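You operate a simulated robot arm through the tools that you are given. There is no shell and no other tool. Be economical: measure what you need, move in short steps, check, and stop when the job is done.

Carry out the task below with a simulated robot arm. There is one attempt and no reset: what you move stays moved.

TASK
Pull the warmer lid open.
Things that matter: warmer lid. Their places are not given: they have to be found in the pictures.

It is judged by the outcome, as a careful person would: the job done as asked, and still so three seconds after it is handed in. It fails if anything else is knocked over, pushed out of place, dropped, spilled or broken.

THE ROBOT
A 7-joint arm with a two-finger parallel gripper, fixed in place. Base frame: the origin is at the foot of the arm, x ahead of it, y to its left, z up; the work surface is at about z = 30. Lengths are in mm, angles in degrees, forces in N, time in s.
With the tool pointing down near the work surface it reaches from about 220 to 600 mm from the base axis. Its first joint turns from -66.0 to 66.0 degrees. Payload 2.6 kg.
Tool frame: the origin (TCP) lies between the finger pads and is the grasp point; the fingertips stand 30 mm ahead of it; z points along the fingers, y is the line along which they close. The gripper opens to 94 mm. The fingers are 28 mm wide and 10 mm thick; the gripper's body (50 by 96 mm) begins 55 mm behind the TCP.
Orientation is that of the tool frame in the base frame, as a unit quaternion [w, x, y, z]. With the fingers straight down and closing along the base's y, the tool's x points along the base's -x, its y along +y and its z along -z.

THE INTERFACE
- The arm moves only by the tool jog_arm. Its argument "plan" is a list of rows, each a list of 7 numbers: the turn, a rotation vector about the base's x, y, z in degrees, then the shift along the base's x, y, z in m, then the opening, from 0 (shut) to 1 (fully open). In form: [[ax, ay, az, dx, dy, dz, claw], ...]. A call has 1 to 8 rows; each row shifts and turns the commanded pose from where the row before left it. A row lasts 0.2 s, in which the tool goes at most 50 mm and 8.6 degrees; a call with a longer step from one row to the next is refused whole, and so is a gripper value outside its range. A pose out of reach is approached as far as the arm can. The call stops where the force on the tool passes 40 N (or 10 N more than at its start, if that is more) or the arm is blocked; 0.2 s more then pass. The fingers move at their own pace (about 72 mm/s each) and stop on an object; they squeeze with about 30 N. The grip force told is the motor's: it shows also when the fingers shut on nothing. Time passes only in rows, and 0.2 s behind the last, so rows that do not move let the fingers close. It gives the time, the measured TCP pose, the force on the tool (base axes), the opening and the grip force at its end, in the units of the frame above (readings bear some noise), and new pictures: "views" is both (left out), scene, wrist or none.
- Cameras (640 x 400 px; columns grow to the right, rows downward): "scene" is fixed at [5.3, 411, 582.1]; the picture's right is [-0.96, -0.27, 0.00], its down [-0.11, 0.38, -0.92] and it looks along [0.25, -0.88, -0.40] (base axes); focal length 353 px, centre (320, 200). "wrist" rides on the gripper at [-37, 0, -58] in the tool frame; the picture's right is [0.00, -1.00, 0.00], its down [0.97, 0.00, -0.24] and it looks along [0.24, 0.00, 0.97] (tool axes); focal length 218 px, centre (320, 200).
- point_at(camera, pixels): for up to 12 pixels [column, row] of the newest picture of that camera ("zoom" is the newest enlarged one), the place [x, y, z] in the base frame of the surface seen there, good to about 2 mm. No time passes.
- inspect(camera, box): a new picture of the part [left, top, right, bottom] of that camera's present view, enlarged. No time passes.
- sign_off(): hands the job in; it is judged then, once.

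Work in short steps. Measure before you move; look again where a grasp or a placing could have gone wrong, and mend it. You have 60 turns and 100 pictures in all, the two below and enlarged ones among them. Open the gripper and draw the arm clear of the work before you hand the job in, unless the task says otherwise; then end with one line.

The tools are called after "Emit:" as a command line: name --pt "numbers of a row" for each row, then --argument value for the rest, lists and objects as JSON in quotes. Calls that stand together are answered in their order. jog_arm: Moves the arm, as the interface text tells. Its arguments: {"type":"object","properties":{"plan":{"type":"array","items":{"type":"array","items":{"type":"number"}}},"views":{"type":"string","enum":["both","scene","wrist","none"]}},"required":["plan"]} The other tools are called the same way: point_at (camera, pixels) gives the place of the surface under pixels of a picture; inspect (camera, box) takes an enlarged picture of a part of a camera's view; sign_off () hands the job in.

At the start:

```text
time: 0.0
position: [265.4, -335.1, 318.3]
tcp_rot: [-0.001, 0.0, 1.0, 0.0]
ft_force: [-0.7, 0.1, -0.1]
finger_gap: 94.0
finger_force: 0.1
```

scene: 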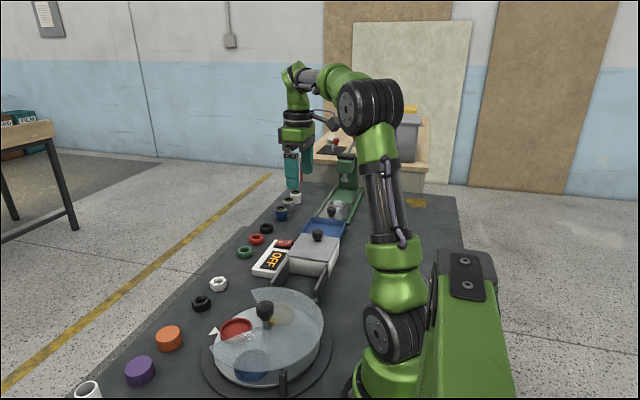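
wrist: 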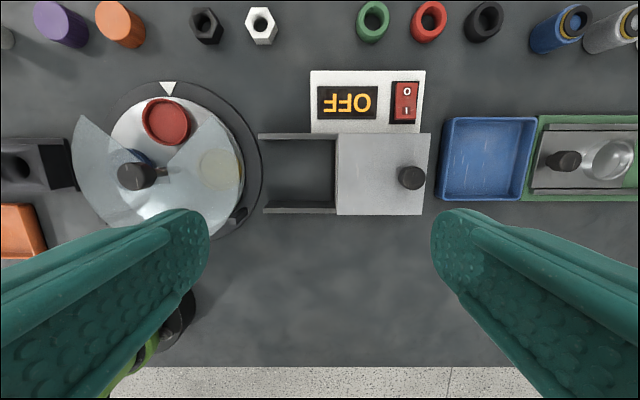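

The pictures show several devices: a round one with a clear cover, a grey box with a knobbed plate by an OFF display, and a green slide. I enlarge them to find the warmer lid.

Emit:
inspect --camera "scene" --box '[230, 180, 390, 300]'

Emit:
inspect --camera "wrist" --box '[240, 50, 640, 230]'

Emit:
point_at --camera "wrist" --pixels '[[411, 177], [345, 145], [345, 205], [420, 205], [420, 145], [300, 170], [300, 137], [300, 209], [265, 209], [440, 175], [403, 103], [434, 225]]'

```text
3.33 times, centred on (310, 240) of scene
```

zoom: 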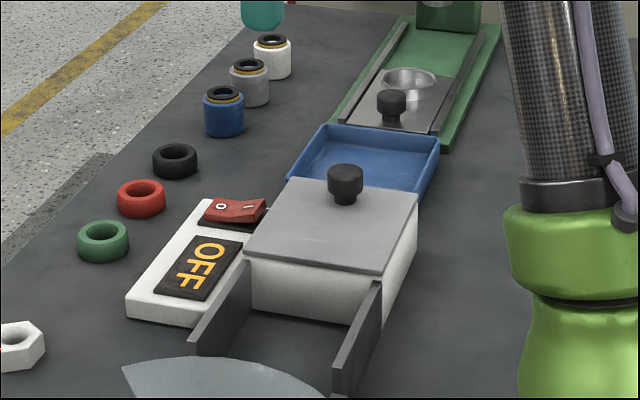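

```text
1.60 times, centred on (440, 140) of wrist
```

zoom: 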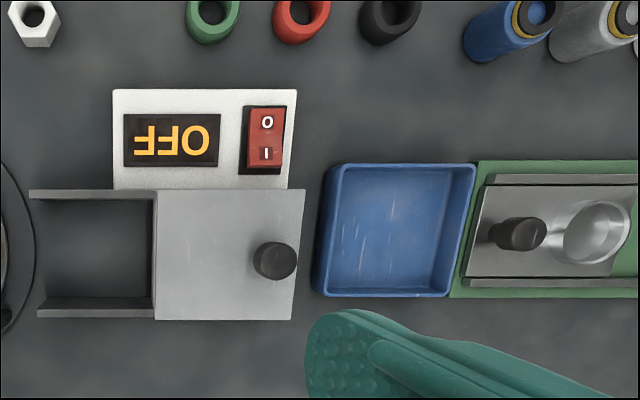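

```text
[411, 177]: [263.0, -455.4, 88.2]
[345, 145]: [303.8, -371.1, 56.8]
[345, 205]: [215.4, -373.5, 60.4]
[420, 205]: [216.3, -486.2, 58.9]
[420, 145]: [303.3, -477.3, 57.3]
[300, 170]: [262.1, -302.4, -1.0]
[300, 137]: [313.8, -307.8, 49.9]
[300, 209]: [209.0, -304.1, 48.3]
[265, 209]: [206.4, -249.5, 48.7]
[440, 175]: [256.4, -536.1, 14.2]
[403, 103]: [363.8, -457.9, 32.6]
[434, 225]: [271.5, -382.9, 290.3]
```

The grey box's lid (with the knob at wrist (411,177)) sits at z≈58, with rails running to +y, so it should slide along +y. I measure the knob and its surroundings more closely.

Emit:
inspect --camera "wrist" --box '[320, 120, 448, 220]'

Emit:
point_at --camera "wrist" --pixels '[[412, 168], [412, 186], [402, 177], [421, 177], [408, 173], [385, 177], [427, 140], [350, 270], [270, 60], [500, 160], [138, 176]]'

Emit:
point_at --camera "scene" --pixels '[[317, 232], [313, 236], [321, 236], [317, 239], [315, 255], [264, 305], [283, 375]]'

```text
4.00 times, centred on (384, 170) of wrist
```

zoom: 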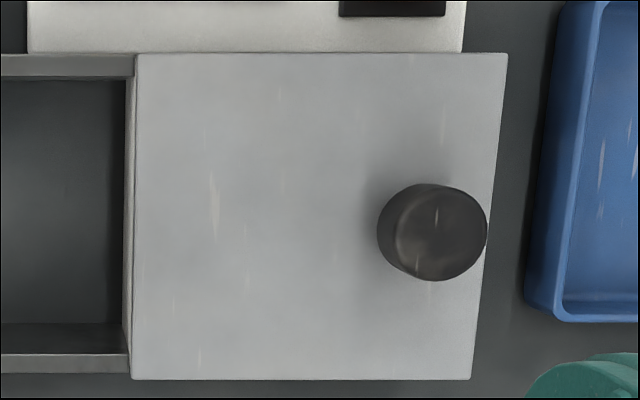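

```text
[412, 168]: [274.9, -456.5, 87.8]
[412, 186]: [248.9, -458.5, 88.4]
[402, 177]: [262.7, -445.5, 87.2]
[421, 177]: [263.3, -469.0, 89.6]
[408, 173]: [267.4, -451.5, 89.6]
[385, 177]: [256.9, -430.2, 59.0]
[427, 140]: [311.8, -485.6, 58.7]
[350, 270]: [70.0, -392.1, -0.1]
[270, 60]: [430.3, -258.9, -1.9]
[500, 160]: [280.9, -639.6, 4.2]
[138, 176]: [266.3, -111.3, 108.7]
```

```text
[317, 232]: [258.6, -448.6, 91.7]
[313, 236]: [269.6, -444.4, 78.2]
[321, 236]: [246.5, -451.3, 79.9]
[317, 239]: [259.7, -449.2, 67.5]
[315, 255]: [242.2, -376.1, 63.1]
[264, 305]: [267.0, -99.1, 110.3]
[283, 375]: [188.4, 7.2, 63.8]
```

Knob centre is about (262, -457), z 60–88, diameter ≈25 mm. I go above it with fingers at about 60 mm.

Emit:
jog_arm --pt "0 0 0 -0.0005 -0.0244 -0.033 0.65" --pt "0 0 0 -0.0005 -0.0244 -0.033 0.65" --pt "0 0 0 -0.0005 -0.0244 -0.033 0.65" --pt "0 0 0 -0.0005 -0.0244 -0.033 0.65" --pt "0 0 0 -0.001 -0.0244 -0.033 0.65" --pt "0 0 0 0 0 0 0.65"

```text
time: 1.4
position: [262.7, -455.8, 155.5]
tcp_rot: [0.0, 0.0, 1.0, 0.0]
ft_force: [0.3, 0.2, -0.2]
finger_gap: 61.1
finger_force: 0.1
```

scene: 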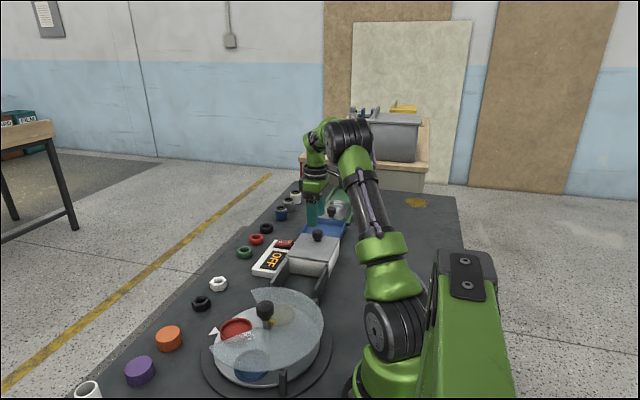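
wrist: 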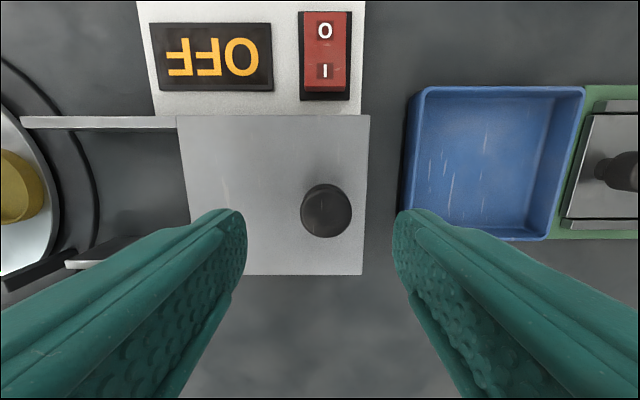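

Positioned above the knob (wrist (326,210)), between the fingers. I descend to TCP z≈95 (tips ≈65, lid 59) and close.

Emit:
jog_arm --pt "0 0 0 0 -0.001 -0.03 0.65" --pt "0 0 0 0 0 -0.03 0.65" --pt "0 0 0 0 0 0 0.65" --pt "0 0 0 0 0 0 0.1" --pt "0 0 0 0 0 0 0.1" --pt "0 0 0 0 0 0 0.1"

```text
time: 2.8
position: [262.6, -457.5, 93.9]
tcp_rot: [0.0, 0.0, 1.0, 0.0]
ft_force: [-0.6, -1.7, -1.2]
finger_gap: 31.1
finger_force: 45.2
```

scene: 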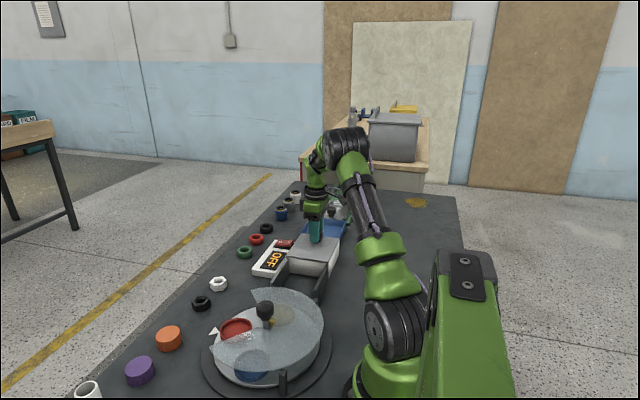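
wrist: 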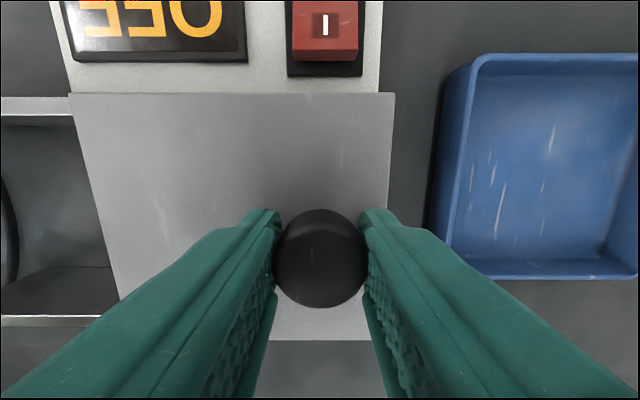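

The knob is gripped (gap 31 mm, grip 45 N). I pull gently along +y.

Emit:
jog_arm --pt "0 0 0 0 0.005 0 0.1" --pt "0 0 0 0 0.01 0 0.1" --pt "0 0 0 0 0.01 0 0.1"

```text
time: 3.6
position: [262.8, -433.4, 93.0]
tcp_rot: [0.001, 0.001, 1.0, 0.0]
ft_force: [-1.6, -0.1, 4.9]
finger_gap: 30.8
finger_force: 45.2
```

scene: 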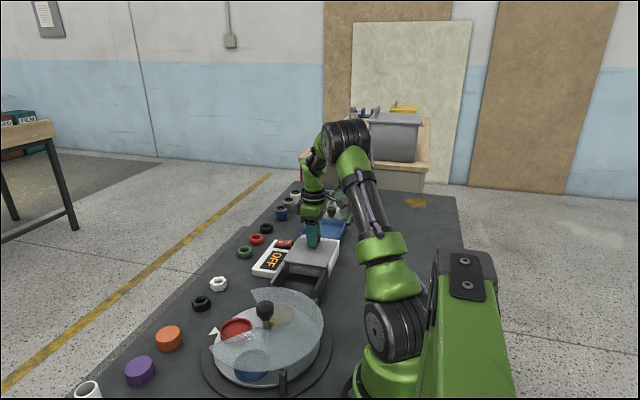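
wrist: 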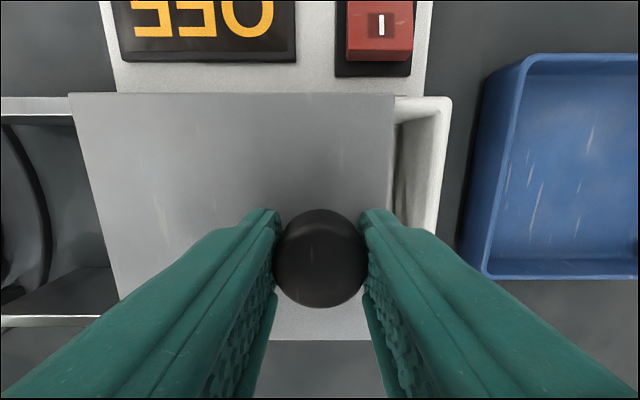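

It slides freely: the box interior shows at wrist (415,180). I continue in steps, watching the force.

Emit:
jog_arm --pt "0 0 0 0 0.01 0.0005 0.1" --pt "0 0 0 0 0.01 0 0.1" --pt "0 0 0 0 0.01 0 0.1" --pt "0 0 0 0 0.01 0 0.1" --pt "0 0 0 0 0.01 0 0.1"

```text
time: 4.8
position: [261.5, -382.6, 93.2]
tcp_rot: [-0.001, 0.0, 1.0, 0.0]
ft_force: [-5.5, -0.3, 0.7]
finger_gap: 31.2
finger_force: 45.2
```

scene: 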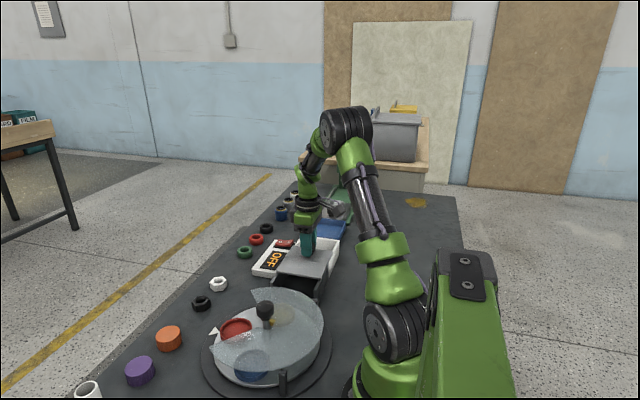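
wrist: 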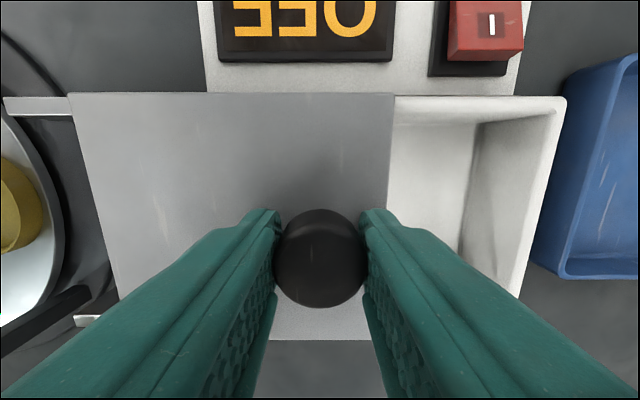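

Moved 75 mm, forces small. Continuing another ~30 mm, staying short of the rail ends and the round device.

Emit:
jog_arm --pt "0 0 0 0.0005 0.008 0 0.1" --pt "0 0 0 0 0.008 0 0.1" --pt "0 0 0 0 0.008 0 0.1" --pt "0 0 0 0 0.006 0 0.1"

```text
time: 5.8
position: [263.0, -352.4, 94.1]
tcp_rot: [-0.001, -0.001, 1.0, 0.0]
ft_force: [-11.3, -0.5, 2.6]
finger_gap: 31.4
finger_force: 44.9
```

scene: 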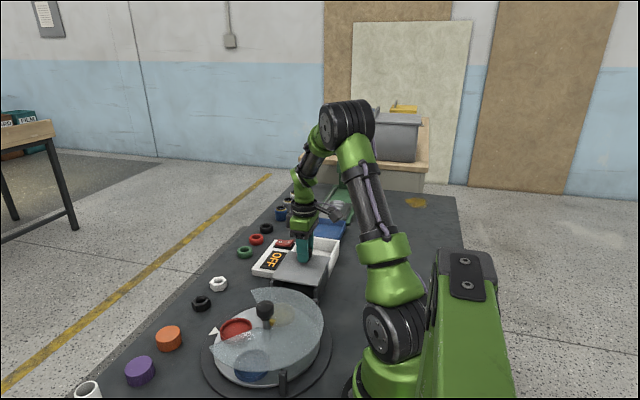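
wrist: 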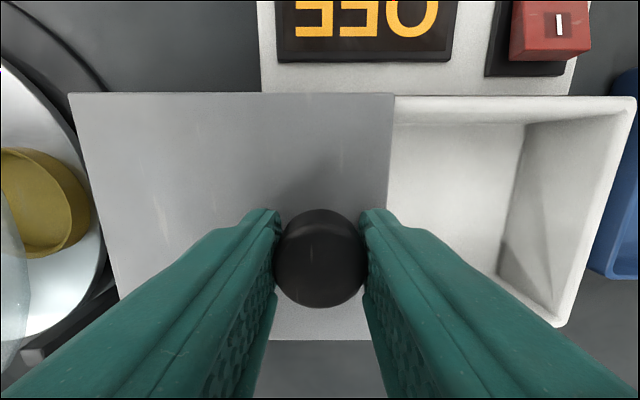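

Now at 105 mm; the x force shows I should ease to -x. I measure the remaining clearance to the round device and the lid edges.

Emit:
point_at --camera "wrist" --pixels '[[78, 110], [110, 270], [392, 110], [388, 180], [402, 110], [628, 110], [85, 230], [103, 240], [70, 180], [12, 230], [25, 365], [40, 352]]'

Emit:
inspect --camera "scene" --box '[200, 210, 360, 310]'

```text
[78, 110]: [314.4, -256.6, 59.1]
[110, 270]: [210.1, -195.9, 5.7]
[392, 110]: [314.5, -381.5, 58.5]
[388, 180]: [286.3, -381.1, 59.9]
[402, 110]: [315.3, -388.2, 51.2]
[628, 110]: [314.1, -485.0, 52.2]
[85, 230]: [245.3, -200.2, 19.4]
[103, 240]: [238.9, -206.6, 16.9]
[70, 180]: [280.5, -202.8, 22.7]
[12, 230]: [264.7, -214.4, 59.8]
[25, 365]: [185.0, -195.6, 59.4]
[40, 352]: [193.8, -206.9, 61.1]
```

```text
4.00 times, centred on (280, 260) of scene
```

zoom: 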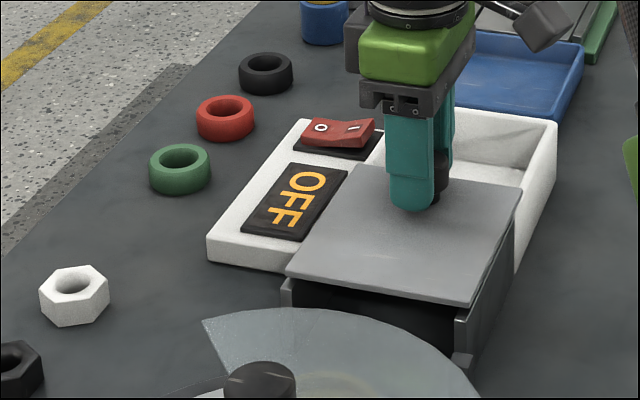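

The lid's leading edge is at y≈-256; the clear cover's edge is near -214, so there's room. I ease x back and pull up to 14 mm more in small steps.

Emit:
jog_arm --pt "0 0 0 -0.001 0.003 0 0.1" --pt "0 0 0 0 0.004 0 0.1" --pt "0 0 0 0 0.004 0 0.1" --pt "0 0 0 0 0.003 0 0.1"

```text
time: 6.5
position: [261.0, -351.0, 94.3]
tcp_rot: [0.001, -0.001, 1.0, -0.007]
ft_force: [3.1, -7.7, -4.6]
finger_gap: 31.2
finger_force: 44.4
stopped in row 3: the force on the tool passed its limit (the readings are from after the stop); the commanded pose is now the measured one
```

scene: 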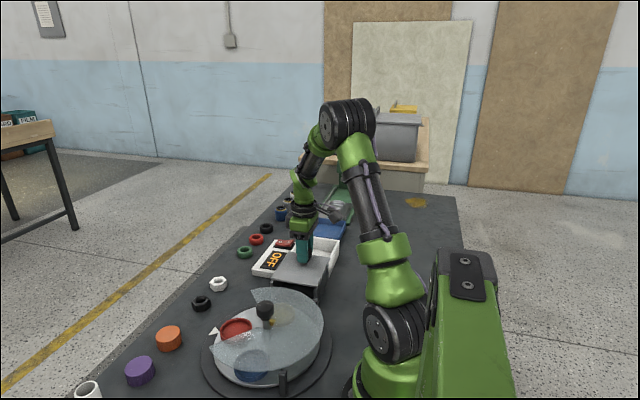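
wrist: 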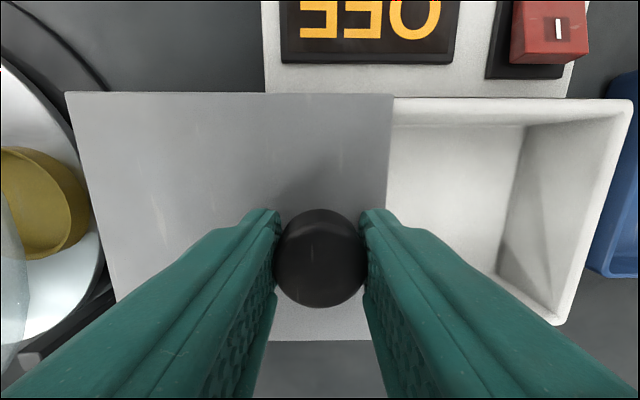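

The lid hit its end stop at about 106 mm travel, so it's fully open. I release a little at first, then lift away.

Emit:
jog_arm --pt "0 0 0 0 0 0 0.65" --pt "0 0 0 0 0 0 0.65" --pt "0 0 0 0 0 0 0.65" --pt "0 0 0 0 0 0.03 0.65" --pt "0 0 0 0 0 0.045 0.65" --pt "0 0 0 0 0 0.045 0.65" --pt "0 0 0 0 0 0.045 0.65" --pt "0 0 0 0 0 0.03 0.65"

```text
time: 8.3
position: [262.1, -350.6, 289.6]
tcp_rot: [0.002, -0.002, 1.0, -0.006]
ft_force: [-0.3, -0.3, -0.3]
finger_gap: 60.9
finger_force: 0.1
```

scene: 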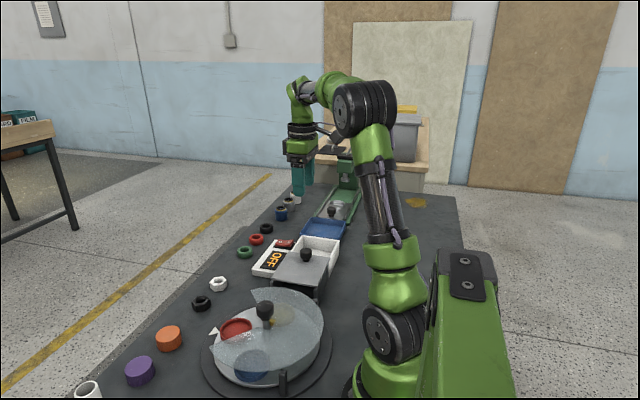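
wrist: 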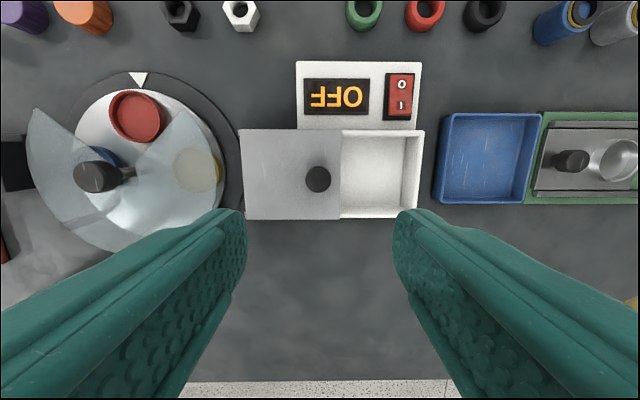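

The lid is at rest against its stop with the box uncovered, the arm is clear, and everything else is where it was.

Emit:
sign_off

```text
The job is handed in.
```

The warmer lid is open: I slid it about 106 mm along its rails to the end stop, let go of the knob and drew the arm clear, with nothing else disturbed.
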